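You operate a simulated robot arm through the tools that you are given. There is no shell and no other tool.

The job below is to be done with a simulated robot arm. You get a single attempt, and the scene is never put back.

TASK
Dry the paper in the paper drawer down to 40 %.
Fine: shut the drawer, set the dryer knob, wait for the DRY lamp, switch off.

It is judged by the outcome, as a careful person would: the job done as asked, and still so three seconds after it is handed in. It fails if anything else is knocked over, pushed out of place, dropped, spilled or broken.

THE ROBOT
A 7-joint arm with a fingered hand, fixed in place. Base frame: the origin is on the floor under the middle of its stand, x ahead of it, y to its left, z up. Lengths are in mm, angles in degrees, forces in N, time in s.
It reaches about 1089 mm from its shoulder. Its first joint turns from -149.0 to 149.0 degrees. Payload 3.5 kg.
Tool frame: the origin (TCP) lies between the finger pads and is the grasp point; the fingertips stand 30 mm ahead of it; z points along the fingers, y is the line along which they close. The gripper opens to 104 mm; its body begins 35 mm behind the TCP. The gripper is a hand of 4 fingers: y runs from the thumb to the fingers, the wrist lies at [-15, -110, -186] in the tool frame.
Orientation is told as [roll, pitch, yaw] about the base's x, y, z axes, in that order, counted from this pose: with the fingers straight down and the wrist toward the robot, the tool's x, y and z point along [0, 1, 0], [1, 0, 0] and [0, 0, -1] of the base frame.

THE INTERFACE
- The arm moves only by the tool arm_command. Its argument "commands" is one flat list of numbers, 6 for each row, row after row: the turn, a rotation vector about the tool's x, y, z in degrees, then the shift along the tool's x, y, z in mm. In form: [ax, ay, az, tx, ty, tz, ax, ay, az, tx, ty, tz, ...]. A call has 1 to 20 rows; each row is the pose to reach, as a shift and turn from the pose commanded when the call began, along the tool's axes at that moment. Each row takes 0.2 s and may step no farther than 50 mm and 8.6 degrees from the row before; otherwise, the whole call is refused. Where a pose cannot be reached the arm comes as near as it can. A force on the tool above 40 N (or 10 N above the force at the start of the call, whichever is more), or a blocked arm, ends the call early, and 0.2 s more pass. In this call time passes only in rows, and 0.2 s behind the last. The reply holds the time, the measured pose of the TCP, the force on the tool along the base axes, the opening and the grip force, in the units named above and with some noise, with the torque about the TCP (base axes, N m) and any sound that the robot's microphone picked up.
- Cameras (640 x 400 px; columns grow to the right, rows downward): "scene" is fixed at [51.4, 653.3, 1478.3]; the picture's right is [0.13, -0.99, 0.00], its down [-0.77, -0.10, -0.62] and it looks along [0.62, 0.08, -0.78] (base axes); focal length 235 px, centre (320, 200). "wrist" rides on the gripper at [61, -92, -130] in the tool frame; the picture's right is [-0.81, 0.27, -0.52], its down [-0.53, -0.71, 0.46] and it looks along [-0.24, 0.64, 0.72] (tool axes); focal length 275 px, centre (320, 200). There is no depth. A picture from a camera that has moved, and an enlarged one, comes with that camera's place and axes in the base frame and with its lens. The place of the scene camera against the robot may be out by one fixed shift of up to 12 mm in any direction.
- capture(camera): a new picture of that camera. No time passes.
- lift_body(by): slides the trunk up (or, below 0, down) by that many mm; the arm rides with it, the base frame stays. It gives what a move gives, with no picture.
- curl_fingers(index, middle, ring, thumb_bend, thumb_turn): sets how far each is bent, from 0 (flat) to 1 (curled in); at 0.3 the hand is open as for a grip, at 0.7 the pads meet at the TCP. One left out holds its place. A second passes; each finger stops where it meets its share of the squeeze, and holds until it gets a number again. It is the only way to open and close the hand. It gives what a move gives, with no picture; readings hold the bend of each and the force on the fingers (four entries, about 0 where the hand has none), thumb and palm. thumb_turn goes from beside the hand (0) to across from the fingers (1), as for a grip.
- inspect(camera, box): a new picture of the part [left, top, right, bottom] of that camera's present view, enlarged. No time passes.
- hand_in(): hands the job in; it is judged then, once.

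Nothing tells you positions but the pictures and the camera data. Unless the task says otherwise, let go and move clear before handing in.

The tools are called after "Emit:" as a command line: name --argument value ..., lists and objects as JSON in quotes. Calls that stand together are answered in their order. arm_command: Moves the arm, as the interface text tells. Its arguments: {"type":"object","properties":{"commands":{"type":"array","items":{"type":"number"}}},"required":["commands"]} The other tools are called the same way: lift_body (by) moves the trunk up or down; curl_fingers (index, middle, ring, thumb_bend, thumb_turn) moves the fingers one by one; capture (camera) takes a picture; inspect (camera, box) takes an enlarged picture of a part of a camera's view; hand_in () hands the job in.

At the start:

```text
time: 0.0
tool_pos: [345.7, 526.2, 1237.0]
ee_rot: [0.1, 0.0, 0.0]
force: [-0.3, 0.5, 0.3]
ft_torque: [0.01, 0.0, 0.02]
gripper_width: 103.7
finger_force: 0.0
shape: jaw
bend: [0.3, 0.3, 0.3, 0.3, 0.98]
finger forces: [0.1, 0.0, 0.1, 0.0, 0.0, 0.0]
trunk travel left (down, up): [-550.0, 160.0]
```

scene: 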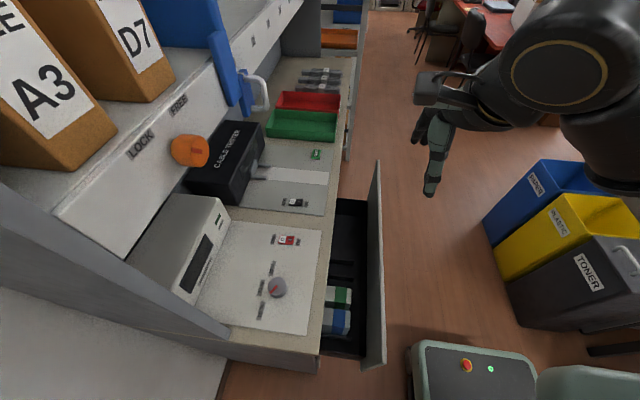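
wrist: 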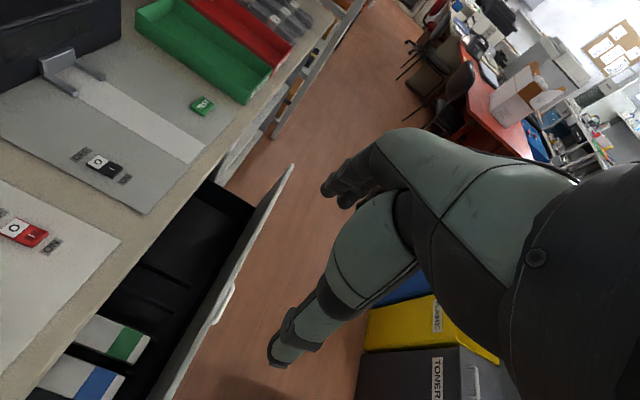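

I see a counter on the robot's left with an open drawer, a panel with a knob and switches, and a small box with a display. I'll look more closely before moving anything.

Emit:
inspect --camera "scene" --box '[180, 200, 400, 370]'

Emit:
inspect --camera "scene" --box '[100, 80, 340, 230]'

Emit:
inspect --camera "wrist" --box '[0, 120, 320, 400]'

Emit:
inspect --camera "scene" --box '[230, 220, 330, 340]'

```text
2.35 times, centred on (290, 285) of scene
camera zoom: at [51.4, 653.3, 1478.3], right [0.13, -0.99, 0.0], down [-0.77, -0.1, -0.62], along [0.62, 0.08, -0.78], focal length 553 px, centre (391, 0)
```

zoom: 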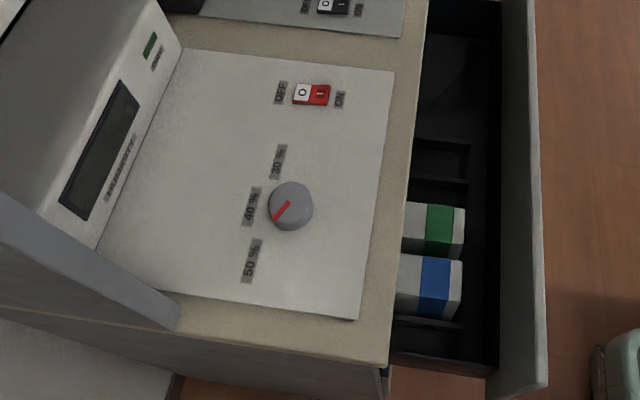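

```text
2.67 times, centred on (220, 155) of scene
camera zoom: at [51.4, 653.3, 1478.3], right [0.13, -0.99, 0.0], down [-0.77, -0.1, -0.62], along [0.62, 0.08, -0.78], focal length 626 px, centre (587, 320)
```

zoom: 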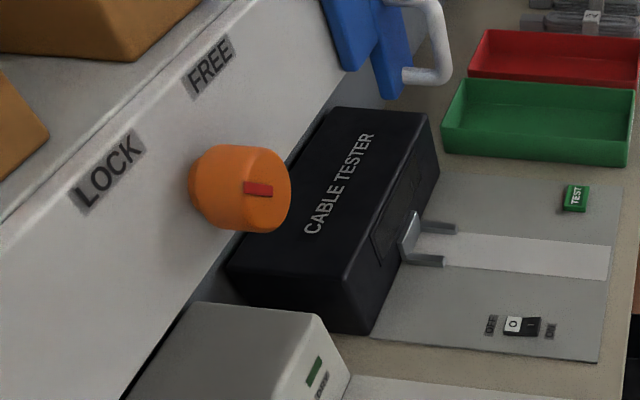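

```text
1.43 times, centred on (160, 260) of wrist
camera zoom: at [254.4, 587.0, 1367.1], right [0.27, -0.81, 0.52], down [-0.71, -0.53, -0.46], along [0.64, -0.24, -0.72], focal length 393 px, centre (549, 114)
```

zoom: 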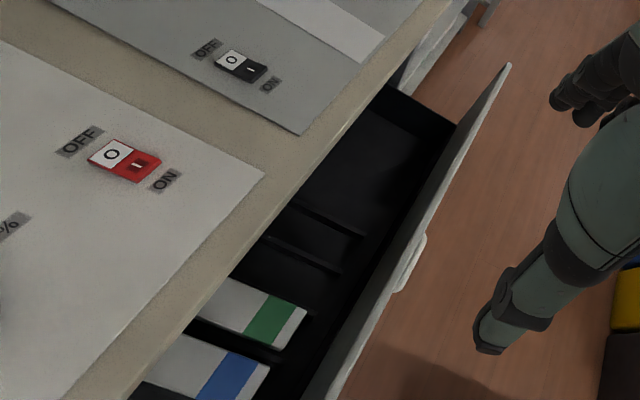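

```text
3.33 times, centred on (280, 280) of scene
camera zoom: at [51.4, 653.3, 1478.3], right [0.13, -0.99, 0.0], down [-0.77, -0.1, -0.62], along [0.62, 0.08, -0.78], focal length 783 px, centre (453, -67)
```

zoom: 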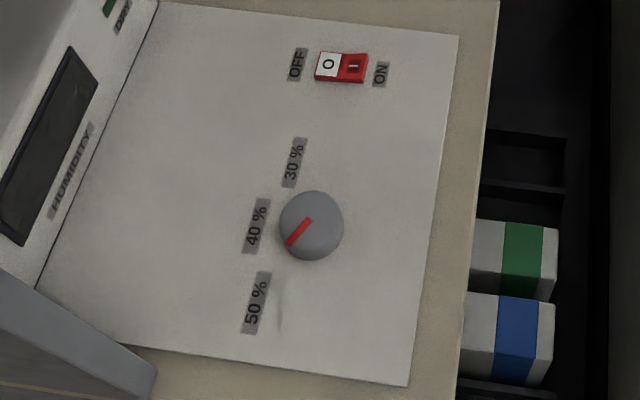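

The drawer stands open toward the robot. Its front is at about y≈520, with a handle near x≈390. The counter edge is at y≈667, the red rocker near (344, 782, 918), and the grey knob near (217, 772), pointing at 50 %. First I'll turn the hand to face the drawer front and look at it from outside.

Emit:
arm_command --commands '[0, 8.18, 0, -11.5, 4, 15, 0, 16.36, 0, -23, 8, 30, 0, 24.54, 0, -34.5, 12, 45, 0, 32.72, 0, -46, 16, 60, 0, 40.9, 0, -57.5, 20, 75, 0, 49.08, 0, -69, 24, 90, 0, 57.26, 0, -80.5, 28, 105, 0, 65.44, 0, -92, 32, 120, 0, 73.62, 0, -103.5, 36, 135, 0, 81.8, 0, -115, 40, 150, 0, 90, 0, -126, 44, 165]'

Emit:
capture --camera "wrist"

Emit:
capture --camera "scene"

```text
time: 2.4
tool_pos: [460.1, 463.8, 1060.4]
ee_rot: [88.2, -1.4, -0.1]
force: [0.5, -1.2, 1.3]
ft_torque: [-0.1, 0.04, 0.02]
gripper_width: 103.7
finger_force: 0.1
shape: jaw
bend: [0.3, 0.3, 0.3, 0.3, 0.98]
finger forces: [0.1, 0.1, 0.1, 0.0, 0.0, 0.0]
out of reach, approached as far as the arm can: row 7, 8, 9, 10, 11
trunk travel left (down, up): [-550.0, 160.0]
```

```text
taken
camera wrist: at [366.1, 335.8, 1126.0], right [0.29, -0.54, -0.79], down [-0.7, 0.44, -0.56], along [0.65, 0.71, -0.25], focal length 275 px, centre (320, 200)
```

wrist: 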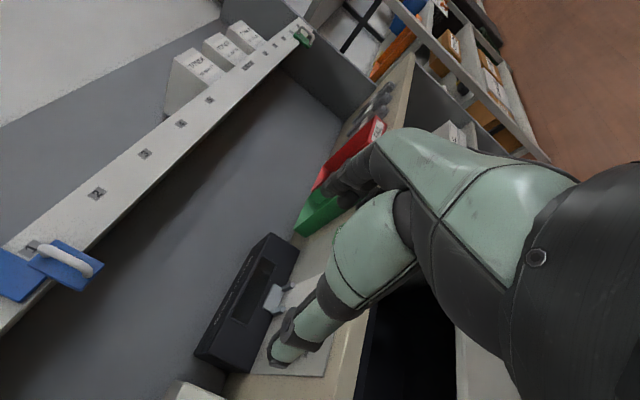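

```text
taken
```

scene: 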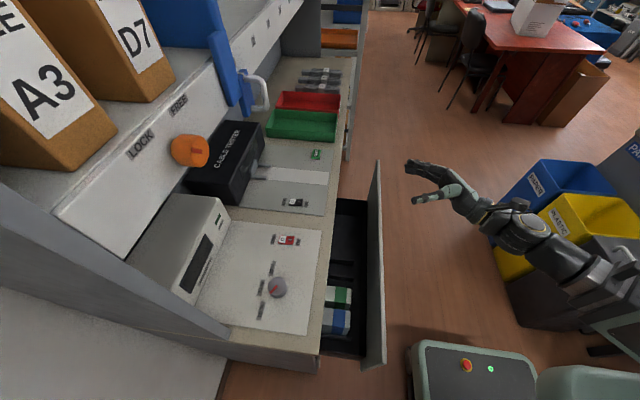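

The hand now points at the counter from the robot side. I'll back it off a little and lower the trunk to see the drawer front.

Emit:
arm_command --commands '[0, 0, 0, 0, 0, -25, 0, 0, 0, 0, 0, -50, 0, 0, 0, 0, 0, -70]'

Emit:
lift_body --by -120

Emit:
capture --camera "wrist"

Emit:
capture --camera "scene"

```text
time: 3.2
tool_pos: [494.0, 419.0, 1065.2]
ee_rot: [90.0, 0.0, 0.0]
force: [0.5, -0.1, 0.1]
ft_torque: [-0.03, -0.01, -0.02]
gripper_width: 103.6
finger_force: 0.1
shape: jaw
bend: [0.3, 0.3, 0.3, 0.3, 0.98]
finger forces: [0.1, 0.0, 0.0, 0.0, 0.1, 0.0]
out of reach, approached as far as the arm can: row 1, 2, 3
trunk travel left (down, up): [-550.0, 160.0]
```

```text
time: 4.7
tool_pos: [495.0, 419.2, 945.1]
ee_rot: [90.0, 0.0, 0.0]
force: [0.1, 0.2, 0.3]
ft_torque: [0.02, -0.01, 0.02]
gripper_width: 103.8
finger_force: 0.1
shape: jaw
bend: [0.3, 0.3, 0.3, 0.3, 0.98]
finger forces: [0.0, 0.0, 0.0, 0.0, 0.0, 0.0]
trunk travel left (down, up): [-430.0, 280.0]
```

```text
taken
camera wrist: at [403.1, 289.2, 1008.1], right [0.27, -0.52, -0.81], down [-0.71, 0.46, -0.53], along [0.64, 0.72, -0.24], focal length 275 px, centre (320, 200)
```

wrist: 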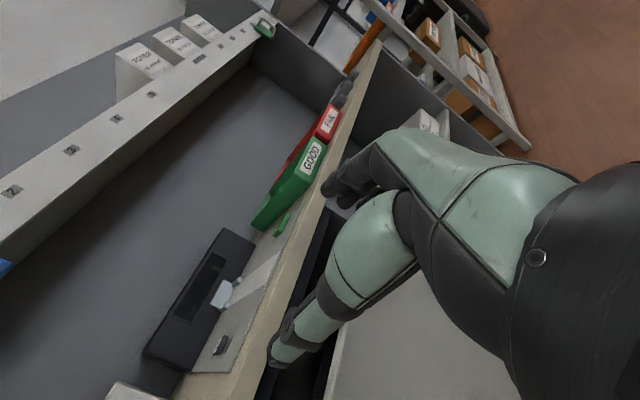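

```text
taken
```

scene: 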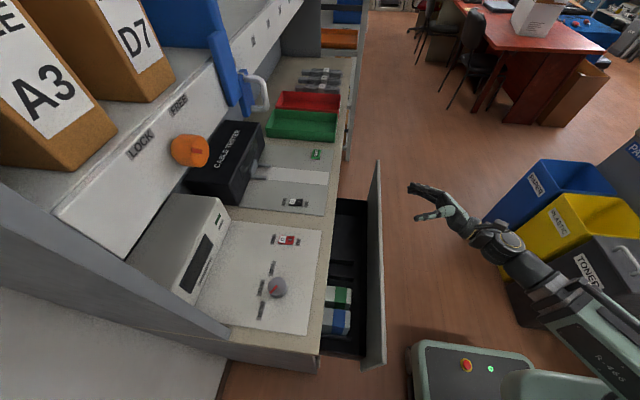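

Emit:
lift_body --by -110

Emit:
capture --camera "wrist"

Emit:
capture --camera "scene"

```text
time: 6.1
tool_pos: [494.8, 419.9, 836.1]
ee_rot: [90.1, 0.0, 0.0]
force: [-0.3, 0.5, 1.0]
ft_torque: [-0.03, -0.02, 0.0]
gripper_width: 103.9
finger_force: 0.0
shape: jaw
bend: [0.3, 0.3, 0.3, 0.3, 0.98]
finger forces: [0.0, 0.0, 0.0, 0.1, 0.1, 0.0]
trunk travel left (down, up): [-320.0, 390.0]
```

```text
taken
camera wrist: at [403.1, 289.2, 898.0], right [0.27, -0.52, -0.81], down [-0.71, 0.46, -0.53], along [0.64, 0.72, -0.24], focal length 275 px, centre (320, 200)
```

wrist: 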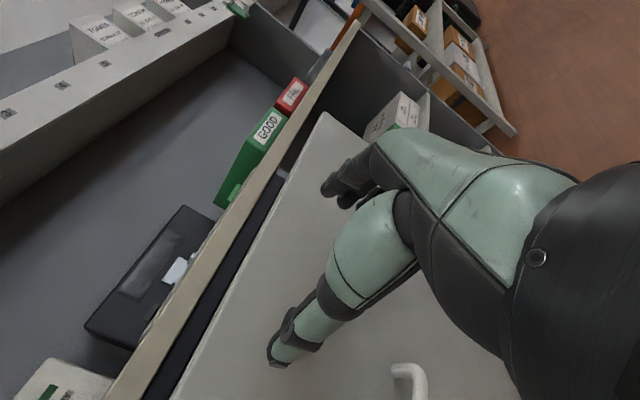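

```text
taken
```

scene: 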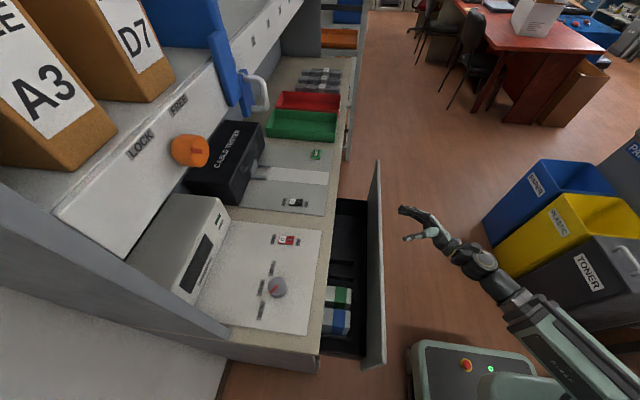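

The drawer front spans x≈113–758 with its top at z≈863. The bar handle is lower, around z≈690 near x≈436. I'll close the fingers into a pinch and push on the plain panel above the handle.

Emit:
curl_fingers --index 0.7 --middle 0.7 --ring 0.7 --thumb_bend 0.7 --thumb_turn 1

Emit:
arm_command --commands '[0, 0, 0, -25, -20, 0, 0, 0, 0, -50, -40, 0, 0, 0, 0, -50, -50, 10, 0, 0, 0, -50, -50, 30]'

Emit:
capture --camera "wrist"

Emit:
capture --camera "scene"

```text
time: 7.1
tool_pos: [494.8, 420.0, 836.6]
ee_rot: [90.1, 0.0, 0.0]
force: [-0.6, -0.4, 1.3]
ft_torque: [-0.02, -0.02, 0.0]
gripper_width: 1.7
finger_force: 0.1
shape: fingers
bend: [0.7, 0.7, 0.7, 0.7, 1.0]
finger forces: [0.0, 0.0, 0.1, 0.1, 0.1, 0.0]
trunk travel left (down, up): [-320.0, 390.0]
```

```text
time: 8.1
tool_pos: [457.0, 458.5, 784.3]
ee_rot: [90.0, 0.0, 0.1]
force: [-0.1, 0.1, -0.3]
ft_torque: [-0.01, -0.03, -0.03]
gripper_width: 1.5
finger_force: 0.0
shape: fingers
bend: [0.7, 0.7, 0.7, 0.7, 1.0]
finger forces: [0.0, 0.0, 0.0, 0.0, 0.0, 0.0]
out of reach, approached as far as the arm can: row 1, 2, 3, 4
trunk travel left (down, up): [-320.0, 390.0]
```

```text
taken
camera wrist: at [365.0, 328.6, 846.0], right [0.28, -0.52, -0.81], down [-0.71, 0.46, -0.53], along [0.64, 0.72, -0.24], focal length 275 px, centre (320, 200)
```

wrist: 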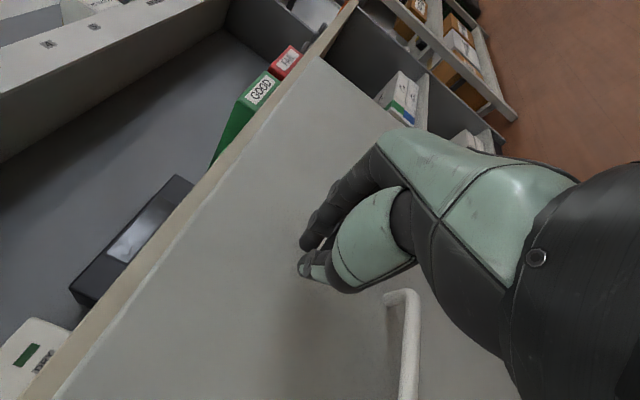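

```text
taken
```

scene: 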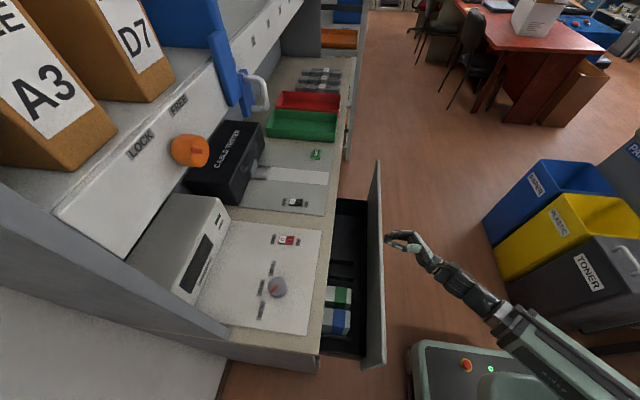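

The pinch is about 30 mm in front of the drawer face at (457, 458, 784), above the handle. Next I push gently along +y.

Emit:
arm_command --commands '[0, 0, 0, 0, 0, 15, 0, 0, 0, 0, 0, 30, 0, 0, 0, 0, 0, 45, 0, 0, 0, 0, 0, 60, 0, 0, 0, 0, 0, 75, 0, 0, 0, 0, 0, 90, 0, 0, 0, 0, 0, 105]'

Emit:
capture --camera "scene"

```text
time: 9.7
tool_pos: [460.2, 565.7, 784.9]
ee_rot: [89.9, 0.1, 0.6]
force: [0.0, 0.2, -0.2]
ft_torque: [0.0, 0.01, 0.03]
gripper_width: 1.0
finger_force: 0.1
shape: fingers
bend: [0.7, 0.7, 0.7, 0.7, 1.0]
finger forces: [0.0, 0.1, 0.0, 0.1, 0.0, 0.0]
trunk travel left (down, up): [-320.0, 390.0]
```

```text
taken
```

scene: 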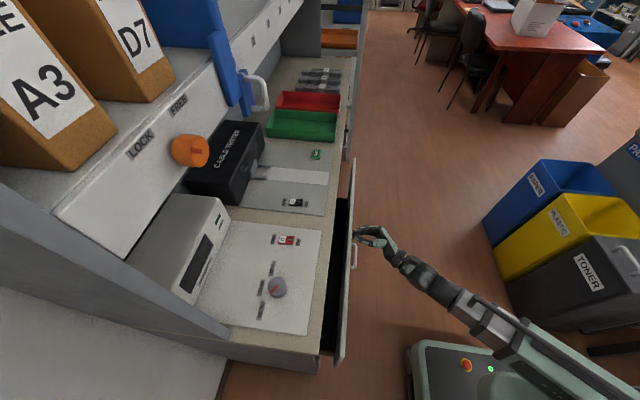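

The drawer is sliding shut easily. I'll keep pushing slowly until it meets its stop.

Emit:
arm_command --commands '[0, 0, 0, 0, 0, 10, 0, 0, 0, 0, 0, 20, 0, 0, 0, 0, 0, 30, 0, 0, 0, 0, 0, 40, 0, 0, 0, 0, 0, 48, 0, 0, 0, 0, 0, 56, 0, 0, 0, 0, 0, 64, 0, 0, 0, 0, 0, 72]'

Emit:
capture --camera "scene"

Emit:
capture --camera "wrist"

```text
time: 11.5
tool_pos: [479.3, 623.8, 790.8]
ee_rot: [89.6, 0.2, 1.9]
force: [-0.9, 1.2, -0.3]
ft_torque: [0.0, 0.03, 0.01]
gripper_width: 1.1
finger_force: 0.1
shape: fingers
bend: [0.7, 0.7, 0.7, 0.7, 1.0]
finger forces: [0.1, 0.1, 0.0, 0.0, 0.1, 0.1]
out of reach, approached as far as the arm can: row 1, 2, 3, 4, 5, 6, 7, 8
trunk travel left (down, up): [-320.0, 390.0]
```

```text
taken
```

scene: 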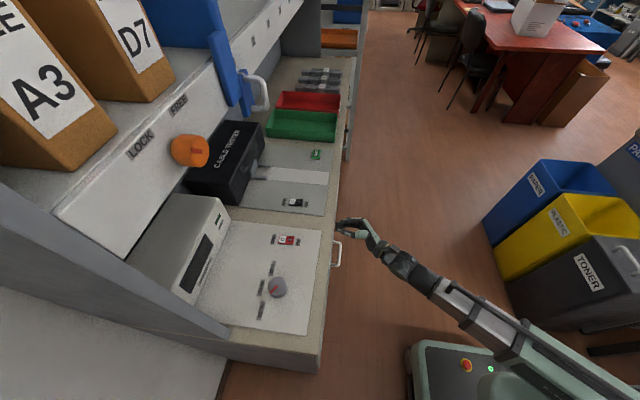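

```text
taken
camera wrist: at [392.3, 492.1, 854.3], right [0.29, -0.51, -0.81], down [-0.73, 0.43, -0.53], along [0.62, 0.74, -0.25], focal length 275 px, centre (320, 200)
```

wrist: 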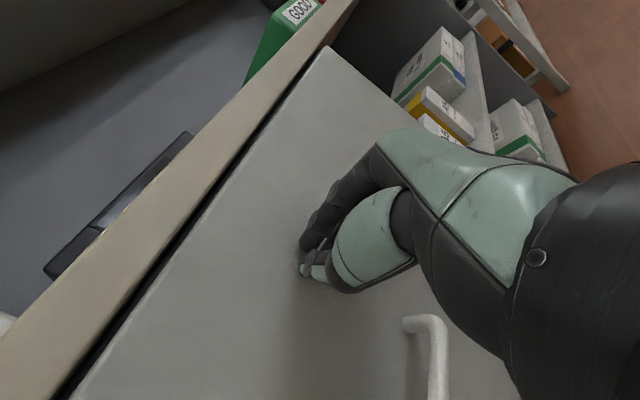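

The drawer looks almost fully shut. I'll push a bit farther to feel for the stop.

Emit:
arm_command --commands '[0, 0, 0, 0, 5, 6, 0, 0, 0, 0, 10, 12, 0, 0, 0, 0, 10, 18, 0, 0, 0, 0, 10, 24, 0, 0, 0, 0, 10, 30, 0, 0, 0, 0, 10, 36]'

Emit:
capture --camera "wrist"

Emit:
inspect --camera "scene" --box '[230, 140, 390, 380]'

```text
time: 12.5
tool_pos: [498.8, 630.1, 793.3]
ee_rot: [89.2, 1.0, 1.3]
force: [-0.7, -25.6, 2.8]
ft_torque: [0.2, -0.02, 0.21]
gripper_width: 0.0
finger_force: 13.5
shape: fingers
bend: [0.7, 0.7, 0.7, 0.7, 1.0]
finger forces: [8.9, 0.9, 0.1, 0.1, 16.7, 0.0]
out of reach, approached as far as the arm can: row 1, 2, 3, 4
trunk travel left (down, up): [-320.0, 390.0]
stopped in row 4: the force on the tool passed its limit at 47 N (the readings are from after the stop); the commanded pose is now the measured one
```

```text
taken
camera wrist: at [410.3, 498.2, 858.8], right [0.27, -0.52, -0.81], down [-0.73, 0.43, -0.53], along [0.62, 0.73, -0.27], focal length 275 px, centre (320, 200)
```

wrist: 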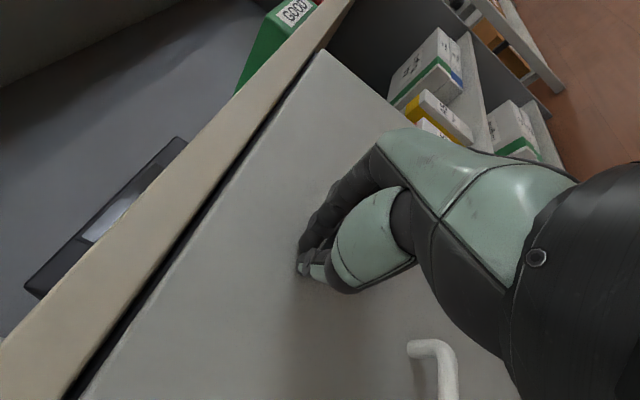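

```text
1.67 times, centred on (310, 260) of scene
camera zoom: at [51.4, 653.3, 1478.3], right [0.13, -0.99, 0.0], down [-0.77, -0.1, -0.62], along [0.62, 0.08, -0.78], focal length 392 px, centre (337, 100)
```

zoom: 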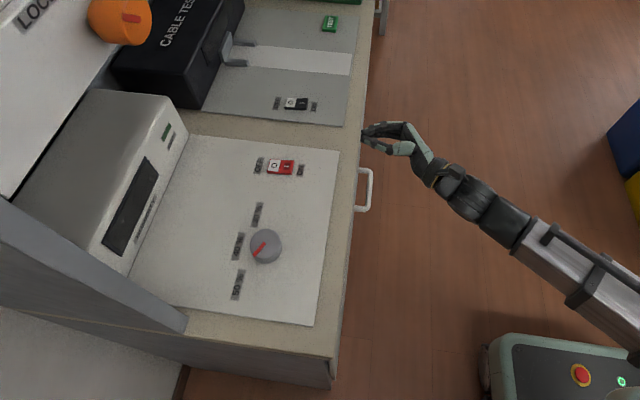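

The push met a firm stop (47 N), so the drawer is shut. Now I back off and raise the trunk above counter level.

Emit:
arm_command --commands '[0, 0, 0, 0, 0, -15, 0, 0, 0, 0, 0, -40, 0, 0, 0, 0, 0, -70, 0, 0, 0, 0, 0, -100, 0, 0, 0, 0, 0, -130]'

Emit:
lift_body --by 280

Emit:
capture --camera "scene"

```text
time: 13.7
tool_pos: [498.6, 503.9, 791.5]
ee_rot: [89.1, 1.1, 1.5]
force: [0.8, -1.0, 0.6]
ft_torque: [-0.02, -0.03, 0.01]
gripper_width: 0.9
finger_force: 0.0
shape: fingers
bend: [0.7, 0.7, 0.7, 0.7, 1.0]
finger forces: [0.1, 0.0, 0.0, 0.0, 0.1, 0.0]
trunk travel left (down, up): [-320.0, 390.0]
```

```text
time: 16.5
tool_pos: [498.8, 504.9, 1073.6]
ee_rot: [88.9, 0.9, 1.4]
force: [-0.3, 0.0, 0.0]
ft_torque: [-0.02, -0.01, 0.02]
gripper_width: 0.9
finger_force: 0.1
shape: fingers
bend: [0.7, 0.7, 0.7, 0.7, 1.0]
finger forces: [0.0, 0.2, 0.0, 0.0, 0.0, 0.1]
trunk travel left (down, up): [-600.0, 110.0]
```

```text
taken
```

scene: 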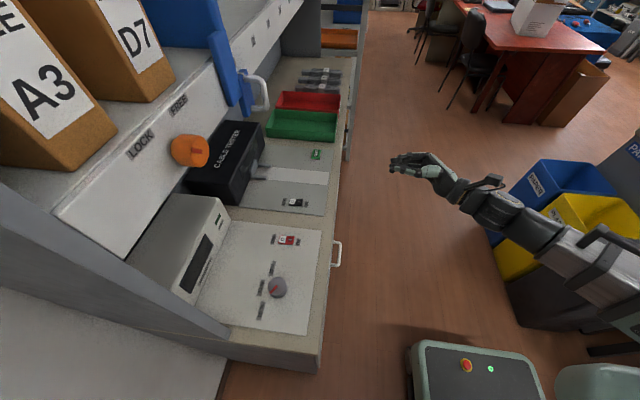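

The drawer is closed and the hand is clear. I now rotate the fingers back down to work on the panel from above.

Emit:
arm_command --commands '[0, -8.1, 0, 2, -14, 2, 0, -16.2, 0, 4, -28, 4, 0, -24.3, 0, 6, -42, 6, 0, -32.4, 0, 8, -56, 8, 0, -40.5, 0, 10, -70, 10, 0, -48.6, 0, 12, -84, 12, 0, -56.7, 0, 14, -98, 14, 0, -64.8, 0, 16, -112, 16, 0, -72.9, 0, 18, -126, 18, 0, -81, 0, 20, -140, 20, 0, -89, 0, 22, -154, 22]'

Emit:
capture --camera "wrist"

Emit:
capture --camera "scene"

```text
time: 18.9
tool_pos: [345.5, 522.7, 1096.3]
ee_rot: [-0.1, 0.9, 1.3]
force: [0.1, -0.5, -0.7]
ft_torque: [0.03, 0.04, 0.0]
gripper_width: 0.9
finger_force: 0.1
shape: fingers
bend: [0.7, 0.7, 0.7, 0.7, 1.0]
finger forces: [0.0, 0.0, 0.1, 0.1, 0.0, 0.1]
trunk travel left (down, up): [-600.0, 110.0]
```

```text
taken
camera wrist: at [254.4, 582.4, 1230.0], right [0.3, -0.8, 0.51], down [-0.71, -0.55, -0.44], along [0.64, -0.23, -0.73], focal length 275 px, centre (320, 200)
```

wrist: 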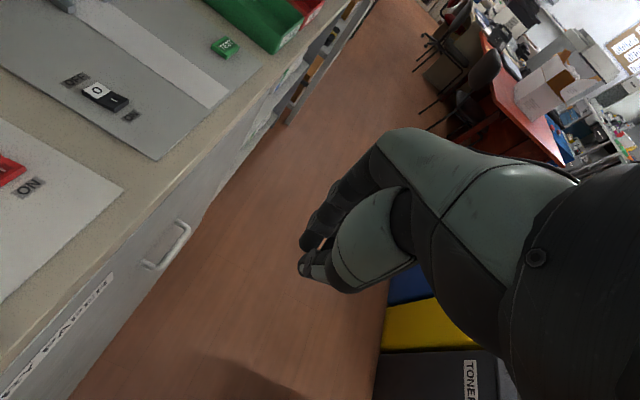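

```text
taken
```

scene: 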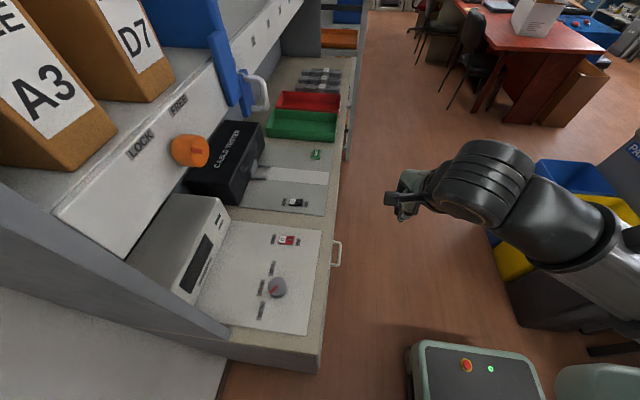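

The drawer front is flush with its handle under the counter, and the "PAPER" label is visible. Next I turn the hand so it reaches over the counter, fingers down and wrist toward the robot, with the camera facing the panel.

Emit:
arm_command --commands '[0, 0, -8.1, 4, -8, 0, 0, 0, -16.2, 8, -16, 0, 0, 0, -24.3, 12, -24, 0, 0, 0, -32.4, 16, -32, 0, 0, 0, -40.5, 20, -40, 0, 0, 0, -48.6, 24, -48, 0, 0, 0, -56.7, 28, -56, 0, 0, 0, -64.8, 32, -64, 0, 0, 0, -72.9, 36, -72, 0, 0, 0, -81, 40, -80, 0, 0, 0, -88.6, 44, -85, 0]'

Emit:
capture --camera "wrist"

Emit:
capture --camera "scene"

```text
time: 21.3
tool_pos: [257.6, 566.3, 1098.7]
ee_rot: [0.8, -0.1, 90.2]
force: [-0.4, 1.4, 0.4]
ft_torque: [0.01, 0.03, -0.01]
gripper_width: 0.9
finger_force: 0.0
shape: fingers
bend: [0.7, 0.7, 0.7, 0.7, 1.0]
finger forces: [0.0, 0.0, 0.0, 0.0, 0.0, 0.1]
trunk travel left (down, up): [-600.0, 110.0]
```

```text
taken
camera wrist: at [199.0, 474.0, 1230.6], right [0.82, 0.28, 0.5], down [0.53, -0.71, -0.46], along [0.23, 0.65, -0.73], focal length 275 px, centre (320, 200)
```

wrist: 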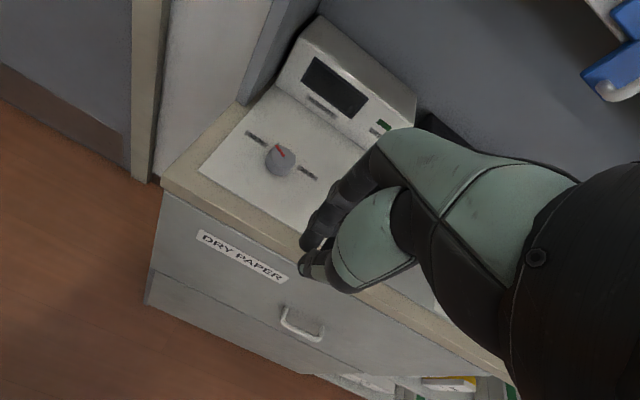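

```text
taken
```

scene: 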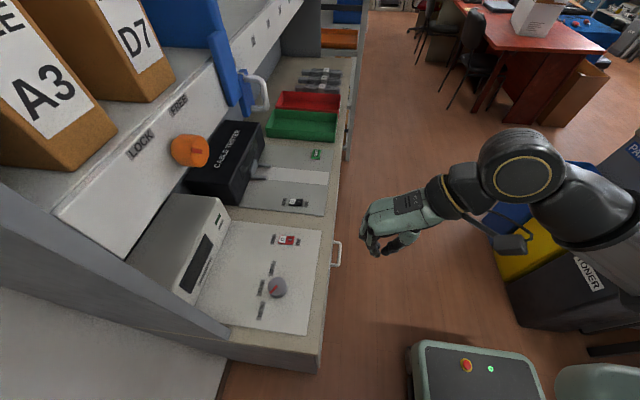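

The view now shows the DRY PAPER drawer shut, the knob, and the humidity box. I'll zoom in to check details.

Emit:
inspect --camera "wrist" --box '[190, 20, 430, 240]'

Emit:
inspect --camera "wrist" --box '[270, 30, 420, 150]'

Emit:
inspect --camera "scene" --box '[150, 190, 250, 310]'

Emit:
inspect --camera "scene" --box '[250, 220, 330, 330]'

```text
1.82 times, centred on (310, 130) of wrist
camera zoom: at [199.0, 474.0, 1230.6], right [0.82, 0.28, 0.5], down [0.53, -0.71, -0.46], along [0.23, 0.65, -0.73], focal length 500 px, centre (338, 327)
```

zoom: 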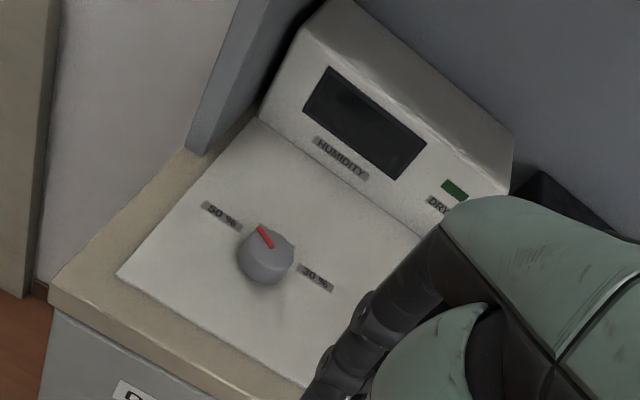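

```text
3.33 times, centred on (345, 90) of wrist
camera zoom: at [199.0, 474.0, 1230.6], right [0.82, 0.28, 0.5], down [0.53, -0.71, -0.46], along [0.23, 0.65, -0.73], focal length 918 px, centre (237, 567)
```

zoom: 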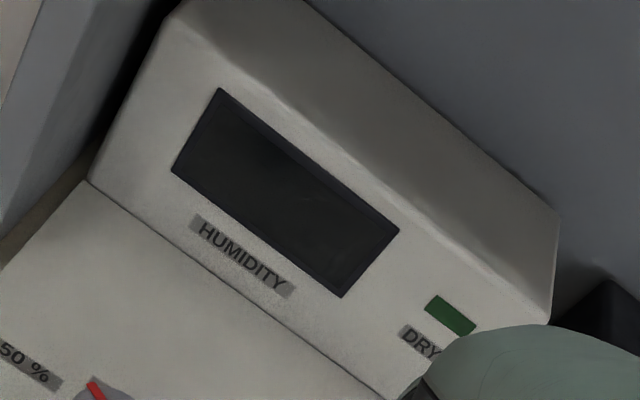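

```text
3.33 times, centred on (200, 250) of scene
camera zoom: at [51.4, 653.3, 1478.3], right [0.13, -0.99, 0.0], down [-0.77, -0.1, -0.62], along [0.62, 0.08, -0.78], focal length 783 px, centre (720, 33)
```

zoom: 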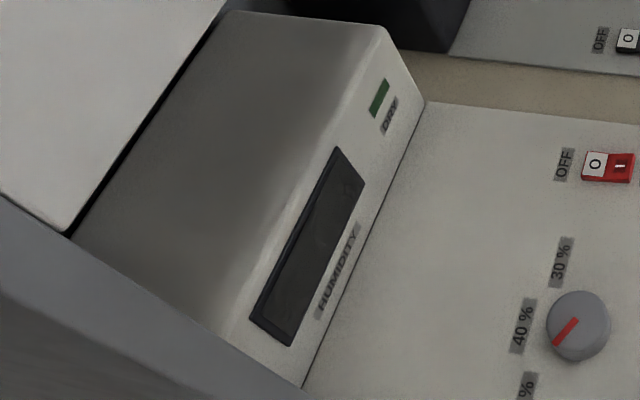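

```text
3.64 times, centred on (290, 275) of scene
camera zoom: at [51.4, 653.3, 1478.3], right [0.13, -0.99, 0.0], down [-0.77, -0.1, -0.62], along [0.62, 0.08, -0.78], focal length 854 px, centre (429, -73)
```

zoom: 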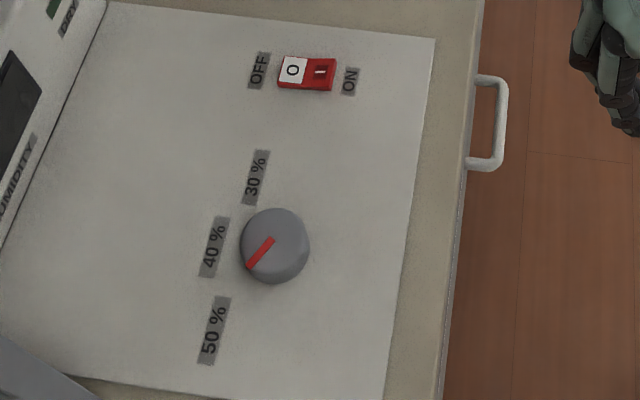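

The dryer display is dark, so the red rocker is off. I need to set the knob to 40 %, switch it on, wait for DRY, then switch off. I'll move along to see the knob and rocker together for a better fix on their positions.

Emit:
arm_command --commands '[0, 0, 0, -40, 12, 0, 0, 0, 0, -80, 25, 0, 0, 0, 0, -120, 38, 0, 0, 0, 0, -140, 45, 0]'

Emit:
capture --camera "wrist"

Emit:
inspect --camera "wrist" --box '[100, 40, 320, 240]'

```text
time: 22.3
tool_pos: [397.0, 608.8, 1095.0]
ee_rot: [1.1, 0.0, 90.0]
force: [0.4, -0.4, -0.8]
ft_torque: [-0.01, -0.01, 0.03]
gripper_width: 0.9
finger_force: 0.1
shape: fingers
bend: [0.7, 0.7, 0.7, 0.7, 1.0]
finger forces: [0.0, 0.0, 0.0, 0.0, 0.1, 0.0]
trunk travel left (down, up): [-600.0, 110.0]
```

```text
taken
camera wrist: at [338.6, 518.2, 1226.9], right [0.82, 0.28, 0.5], down [0.53, -0.71, -0.46], along [0.23, 0.65, -0.73], focal length 275 px, centre (320, 200)
```

wrist: 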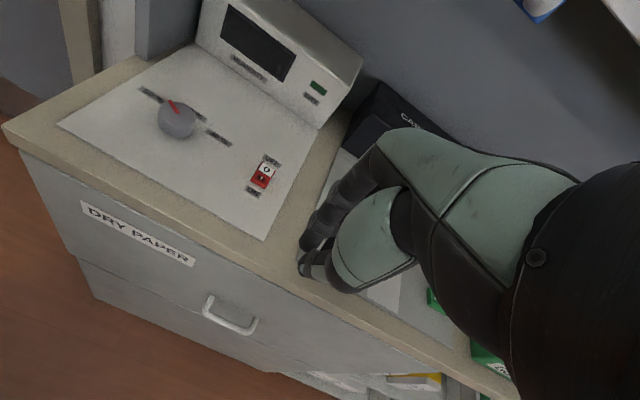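

```text
2.00 times, centred on (210, 140) of wrist
camera zoom: at [338.6, 518.2, 1226.9], right [0.82, 0.28, 0.5], down [0.53, -0.71, -0.46], along [0.23, 0.65, -0.73], focal length 551 px, centre (540, 320)
```

zoom: 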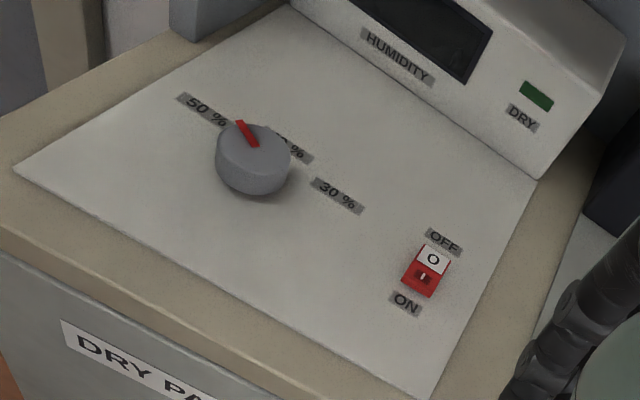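

From two wrist views I put the panel at z≈908 and the knob axis at about (215, 766), with its top at z≈938. The rocker is near (344, 779), and its I half is on the −y side. I'll open the hand part way and hover over the knob with yaw ≈105°.

Emit:
curl_fingers --index 0.4 --middle 0.4 --ring 0.4 --thumb_bend 0.4 --thumb_turn 1

Emit:
arm_command --commands '[0.5, 0, -3, 30, 26, 0, 1.1, 0, -6, 60, 52, 0, 1.1, 0, -9, 91, 79, 0, 1.1, 0, -12, 121, 105, 0, 1.1, 0, -15, 152, 131, 10, 1.1, 0, -15, 182, 157.5, 30, 1.1, 0, -15, 182, 157.5, 60, 1.1, 0, -15, 182, 157.5, 90]'

Emit:
capture --camera "wrist"

Emit:
capture --camera "scene"

```text
time: 23.3
tool_pos: [397.1, 608.7, 1095.4]
ee_rot: [0.9, -0.1, 89.9]
force: [0.6, 0.2, -0.3]
ft_torque: [-0.01, -0.01, 0.01]
gripper_width: 77.1
finger_force: 0.0
shape: fingers
bend: [0.4, 0.4, 0.4, 0.4, 0.99]
finger forces: [0.1, 0.0, 0.1, 0.1, 0.0, 0.1]
trunk travel left (down, up): [-600.0, 110.0]
```

```text
time: 25.1
tool_pos: [215.0, 767.6, 1009.8]
ee_rot: [1.1, 0.8, 105.0]
force: [0.1, -0.5, 0.1]
ft_torque: [0.02, 0.0, -0.01]
gripper_width: 77.5
finger_force: 0.0
shape: fingers
bend: [0.4, 0.4, 0.4, 0.4, 0.99]
finger forces: [0.1, 0.0, 0.0, 0.0, 0.0, 0.0]
trunk travel left (down, up): [-600.0, 110.0]
```

```text
taken
camera wrist: at [181.3, 665.7, 1142.5], right [0.72, 0.49, 0.5], down [0.69, -0.56, -0.45], along [0.06, 0.67, -0.74], focal length 275 px, centre (320, 200)
```

wrist: 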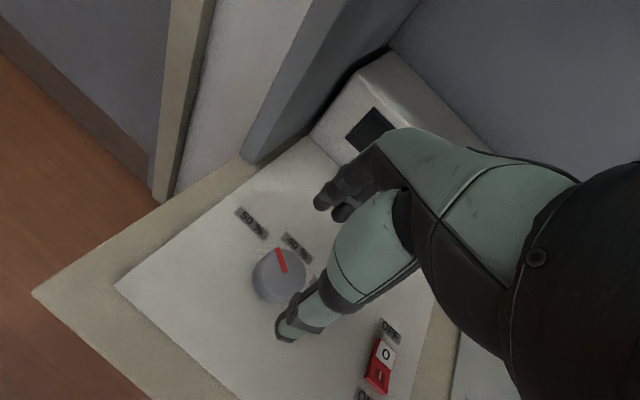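

```text
taken
```

scene: 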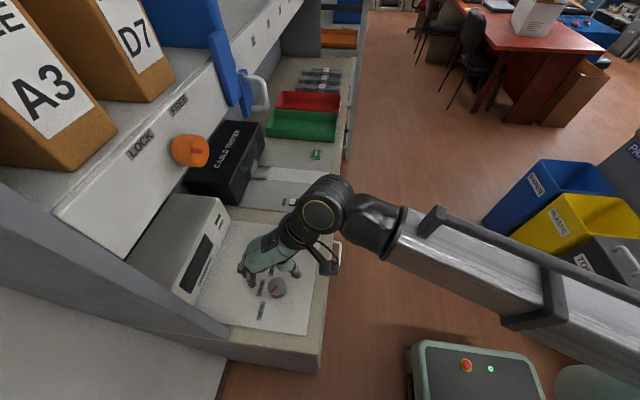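

The hand is at (215, 768, 1010), directly over the knob. I'll zoom in to check the alignment.

Emit:
inspect --camera "wrist" --box '[220, 180, 420, 400]'

Emit:
inspect --camera "scene" --box '[220, 200, 340, 330]'

```text
1.82 times, centred on (320, 290) of wrist
camera zoom: at [181.3, 665.7, 1142.5], right [0.72, 0.49, 0.5], down [0.69, -0.56, -0.45], along [0.06, 0.67, -0.74], focal length 500 px, centre (320, 36)
```

zoom: 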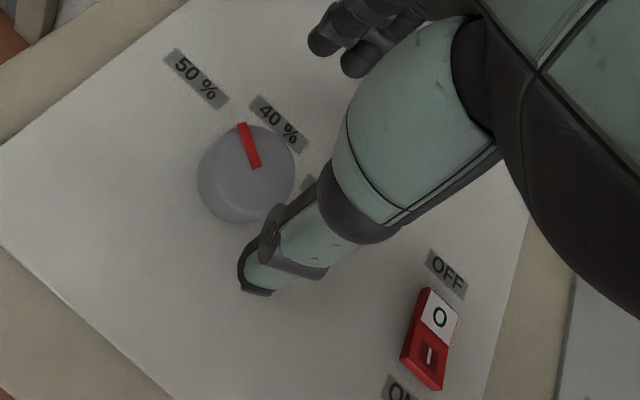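

```text
3.08 times, centred on (280, 265) of scene
camera zoom: at [51.4, 653.3, 1478.3], right [0.13, -0.99, 0.0], down [-0.77, -0.1, -0.62], along [0.62, 0.08, -0.78], focal length 723 px, centre (443, 0)
```

zoom: 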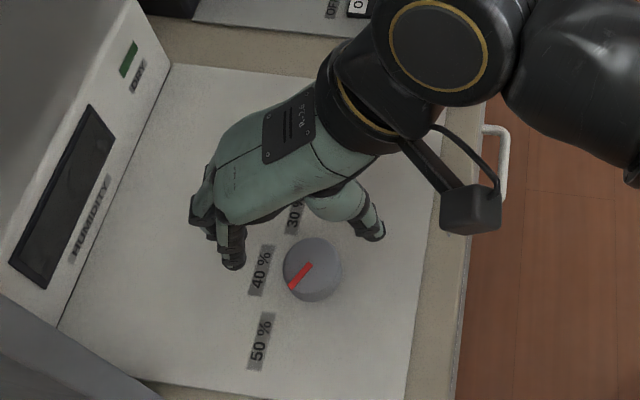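

Aligned within a few mm. I descend so the fingertips flank the knob.

Emit:
arm_command --commands '[0, 0, 0, 0, 0, 15, 0, 0, 0, 0, 0, 30, 0, 0, 0, 0, 0, 42, 0, 0, 0, 0, 0, 52, 0, 0, 0, 0, 0, 58]'

Emit:
inspect --camera "wrist" --box '[220, 160, 420, 380]'

Emit:
inspect --camera "scene" --box '[220, 220, 340, 330]'

```text
time: 26.3
tool_pos: [214.2, 766.6, 950.7]
ee_rot: [1.0, 0.9, 104.9]
force: [-0.1, 1.4, 0.2]
ft_torque: [0.0, -0.02, 0.0]
gripper_width: 77.2
finger_force: 0.2
shape: fingers
bend: [0.4, 0.4, 0.4, 0.4, 0.99]
finger forces: [0.0, 0.1, 0.0, 0.0, 0.1, 0.1]
trunk travel left (down, up): [-600.0, 110.0]
```

```text
1.82 times, centred on (320, 270) of wrist
camera zoom: at [180.4, 665.5, 1083.9], right [0.72, 0.48, 0.5], down [0.69, -0.56, -0.45], along [0.06, 0.67, -0.74], focal length 500 px, centre (320, 73)
```

zoom: 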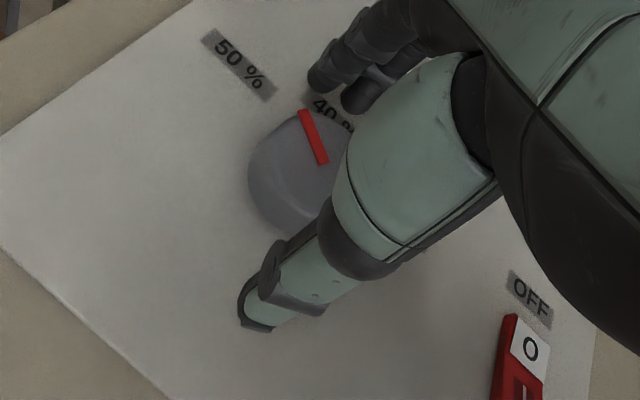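

```text
3.64 times, centred on (280, 275) of scene
camera zoom: at [51.4, 653.3, 1478.3], right [0.13, -0.99, 0.0], down [-0.77, -0.1, -0.62], along [0.62, 0.08, -0.78], focal length 854 px, centre (466, -73)
```

zoom: 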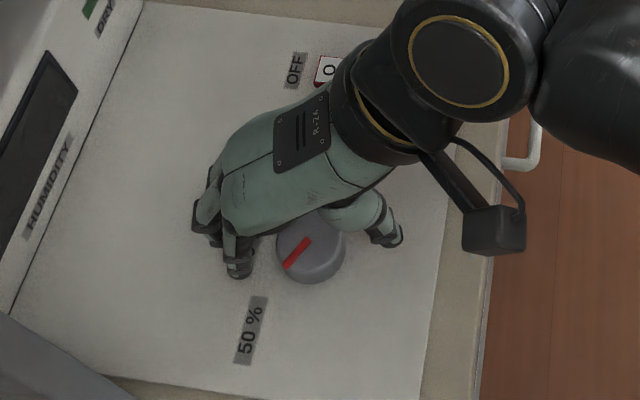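

The fingers flank the knob without contact (z≈951). I now close the hand on it.

Emit:
curl_fingers --index 0.7 --middle 0.7 --ring 0.7 --thumb_bend 0.7

Emit:
inspect --camera "wrist" --box '[220, 160, 420, 380]'

Emit:
inspect --camera "scene" --box '[220, 220, 340, 330]'

```text
time: 27.3
tool_pos: [213.7, 767.9, 950.1]
ee_rot: [1.0, 0.8, 105.0]
force: [-2.9, 14.0, 3.8]
ft_torque: [0.45, 0.09, 0.02]
gripper_width: 33.5
finger_force: 15.3
shape: fingers
bend: [0.56, 0.59, 0.7, 0.6, 1.0]
finger forces: [10.3, 11.4, 0.2, 0.0, 9.1, 0.0]
trunk travel left (down, up): [-600.0, 110.0]
```

```text
1.82 times, centred on (320, 270) of wrist
camera zoom: at [179.9, 666.6, 1083.8], right [0.72, 0.48, 0.5], down [0.69, -0.56, -0.45], along [0.06, 0.67, -0.74], focal length 500 px, centre (320, 73)
```

zoom: 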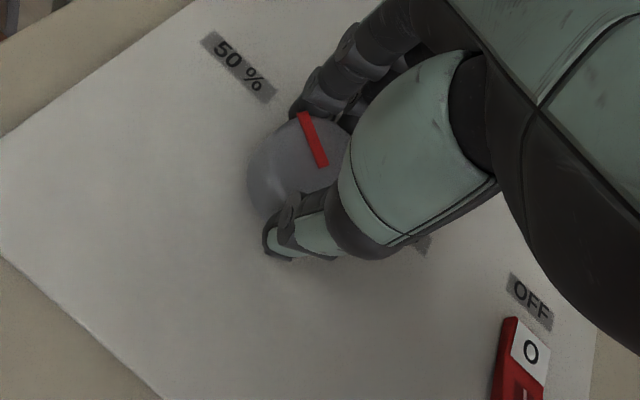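

```text
3.64 times, centred on (280, 275) of scene
camera zoom: at [51.4, 653.3, 1478.3], right [0.13, -0.99, 0.0], down [-0.77, -0.1, -0.62], along [0.62, 0.08, -0.78], focal length 854 px, centre (466, -73)
```

zoom: 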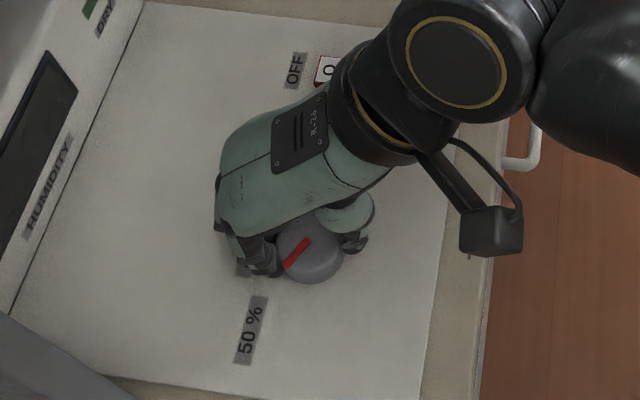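

The thumb, index and middle hold the knob with balanced grip. I turn it clockwise (seen from above) by 30° first, then check for slip.

Emit:
arm_command --commands '[0, 0, 6, 0, 0, 0, 0, 0, 12, 0, 0, 0, 0, 0, 18, 0, 0, 0, 0, 0, 24, 0, 0, 0, 0, 0, 30, 0, 0, 0]'

Emit:
inspect --camera "wrist" --box '[220, 160, 420, 380]'

Emit:
inspect --camera "scene" --box '[220, 220, 340, 330]'

```text
time: 28.5
tool_pos: [214.8, 767.5, 949.9]
ee_rot: [0.5, 1.3, 75.0]
force: [-2.7, 17.6, 5.9]
ft_torque: [0.66, -0.02, 0.06]
gripper_width: 33.7
finger_force: 15.0
shape: fingers
bend: [0.55, 0.58, 0.7, 0.62, 1.0]
finger forces: [13.4, 9.6, 0.0, 0.1, 8.3, 0.1]
trunk travel left (down, up): [-600.0, 110.0]
```

```text
1.82 times, centred on (320, 270) of wrist
camera zoom: at [133.1, 697.3, 1083.9], right [0.86, 0.06, 0.5], down [0.32, -0.84, -0.44], along [0.39, 0.54, -0.74], focal length 500 px, centre (320, 73)
```

zoom: 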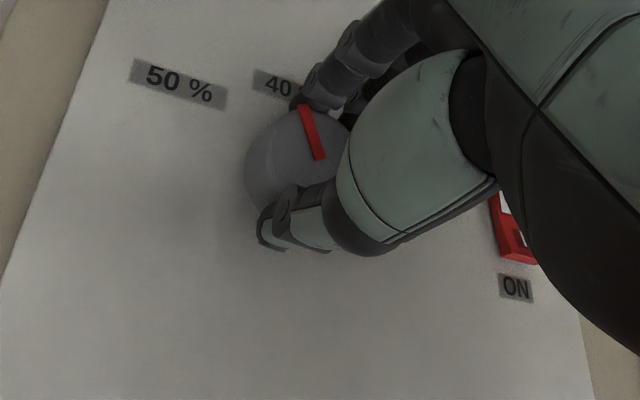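

```text
3.64 times, centred on (280, 275) of scene
camera zoom: at [51.4, 653.3, 1478.3], right [0.13, -0.99, 0.0], down [-0.77, -0.1, -0.62], along [0.62, 0.08, -0.78], focal length 854 px, centre (466, -73)
```

zoom: 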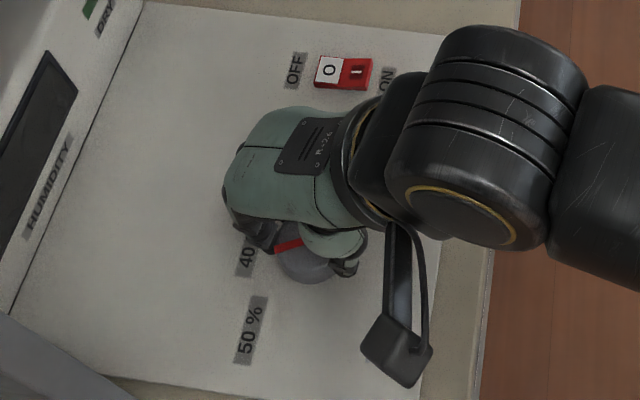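

The knob turned with the hand without slipping. The pointer is at about 118° and the 40 % mark at about 90°, so I turn another 28°.

Emit:
arm_command --commands '[0, 0, 6, 0, 0, 0, 0, 0, 12, 0, 0, 0, 0, 0, 18, 0, 0, 0, 0, 0, 23, 0, 0, 0, 0, 0, 28, 0, 0, 0]'

Emit:
inspect --camera "wrist" --box '[220, 160, 420, 380]'

Emit:
inspect --camera "scene" --box '[220, 220, 340, 330]'

```text
time: 29.7
tool_pos: [214.4, 766.6, 948.8]
ee_rot: [-0.1, 1.1, 46.9]
force: [0.0, 17.9, 9.8]
ft_torque: [0.56, -0.1, 0.05]
gripper_width: 34.1
finger_force: 16.4
shape: fingers
bend: [0.55, 0.59, 0.7, 0.62, 0.99]
finger forces: [13.6, 8.2, 0.0, 0.1, 10.7, 0.1]
trunk travel left (down, up): [-600.0, 110.0]
```

```text
1.82 times, centred on (320, 270) of wrist
camera zoom: at [108.8, 744.4, 1082.7], right [0.79, -0.34, 0.51], down [-0.1, -0.89, -0.44], along [0.61, 0.29, -0.74], focal length 500 px, centre (320, 73)
```

zoom: 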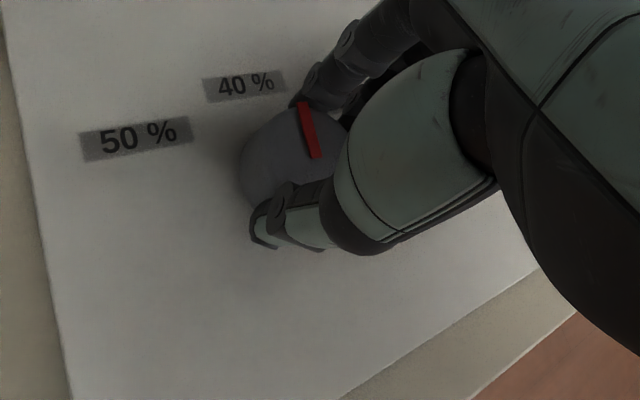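

```text
3.64 times, centred on (280, 275) of scene
camera zoom: at [51.4, 653.3, 1478.3], right [0.13, -0.99, 0.0], down [-0.77, -0.1, -0.62], along [0.62, 0.08, -0.78], focal length 854 px, centre (466, -73)
```

zoom: 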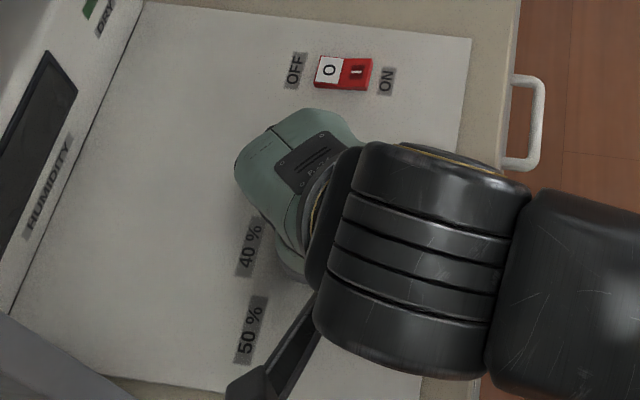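

The pointer now reads about 87–90°, at the 40 % mark. I'll release, lift off and check it unobstructed.

Emit:
curl_fingers --index 0.4 --middle 0.4 --ring 0.4 --thumb_bend 0.4

Emit:
arm_command --commands '[0, 0, 0, 0, 0, -15, 0, 0, 0, 0, 0, -40, 0, 0, 0, 0, 0, -65, 0, 0, -5, 0, 0, -90, 0, 0, -10, 0, 0, -110]'

Emit:
capture --camera "wrist"

Emit:
capture --camera "scene"

```text
time: 30.7
tool_pos: [215.3, 767.3, 949.6]
ee_rot: [-0.2, 1.4, 47.0]
force: [0.1, 0.2, -0.4]
ft_torque: [0.01, -0.01, 0.0]
gripper_width: 77.3
finger_force: 0.0
shape: fingers
bend: [0.4, 0.4, 0.4, 0.4, 0.99]
finger forces: [0.0, 0.0, 0.0, 0.0, 0.0, 0.0]
trunk travel left (down, up): [-600.0, 110.0]
```

```text
time: 31.9
tool_pos: [214.7, 769.1, 1061.8]
ee_rot: [0.2, 1.3, 57.0]
force: [-0.8, 1.1, -0.5]
ft_torque: [-0.01, 0.01, 0.0]
gripper_width: 77.5
finger_force: 0.0
shape: fingers
bend: [0.4, 0.4, 0.4, 0.4, 0.99]
finger forces: [0.0, 0.1, 0.1, 0.0, 0.0, 0.1]
trunk travel left (down, up): [-600.0, 110.0]
```

```text
taken
camera wrist: at [115.4, 728.5, 1194.5], right [0.84, -0.2, 0.51], down [0.05, -0.9, -0.44], along [0.54, 0.39, -0.74], focal length 275 px, centre (320, 200)
```

wrist: 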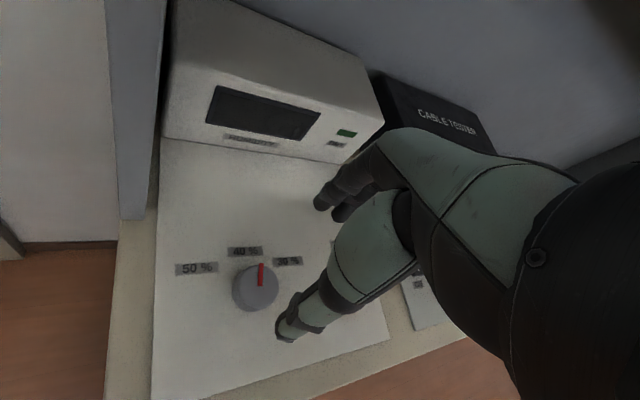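

```text
taken
```

scene: 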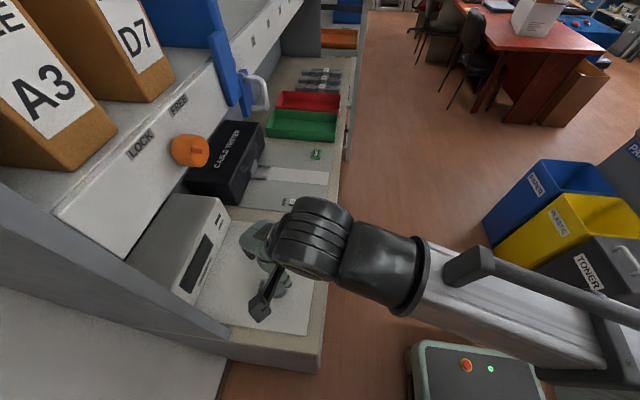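

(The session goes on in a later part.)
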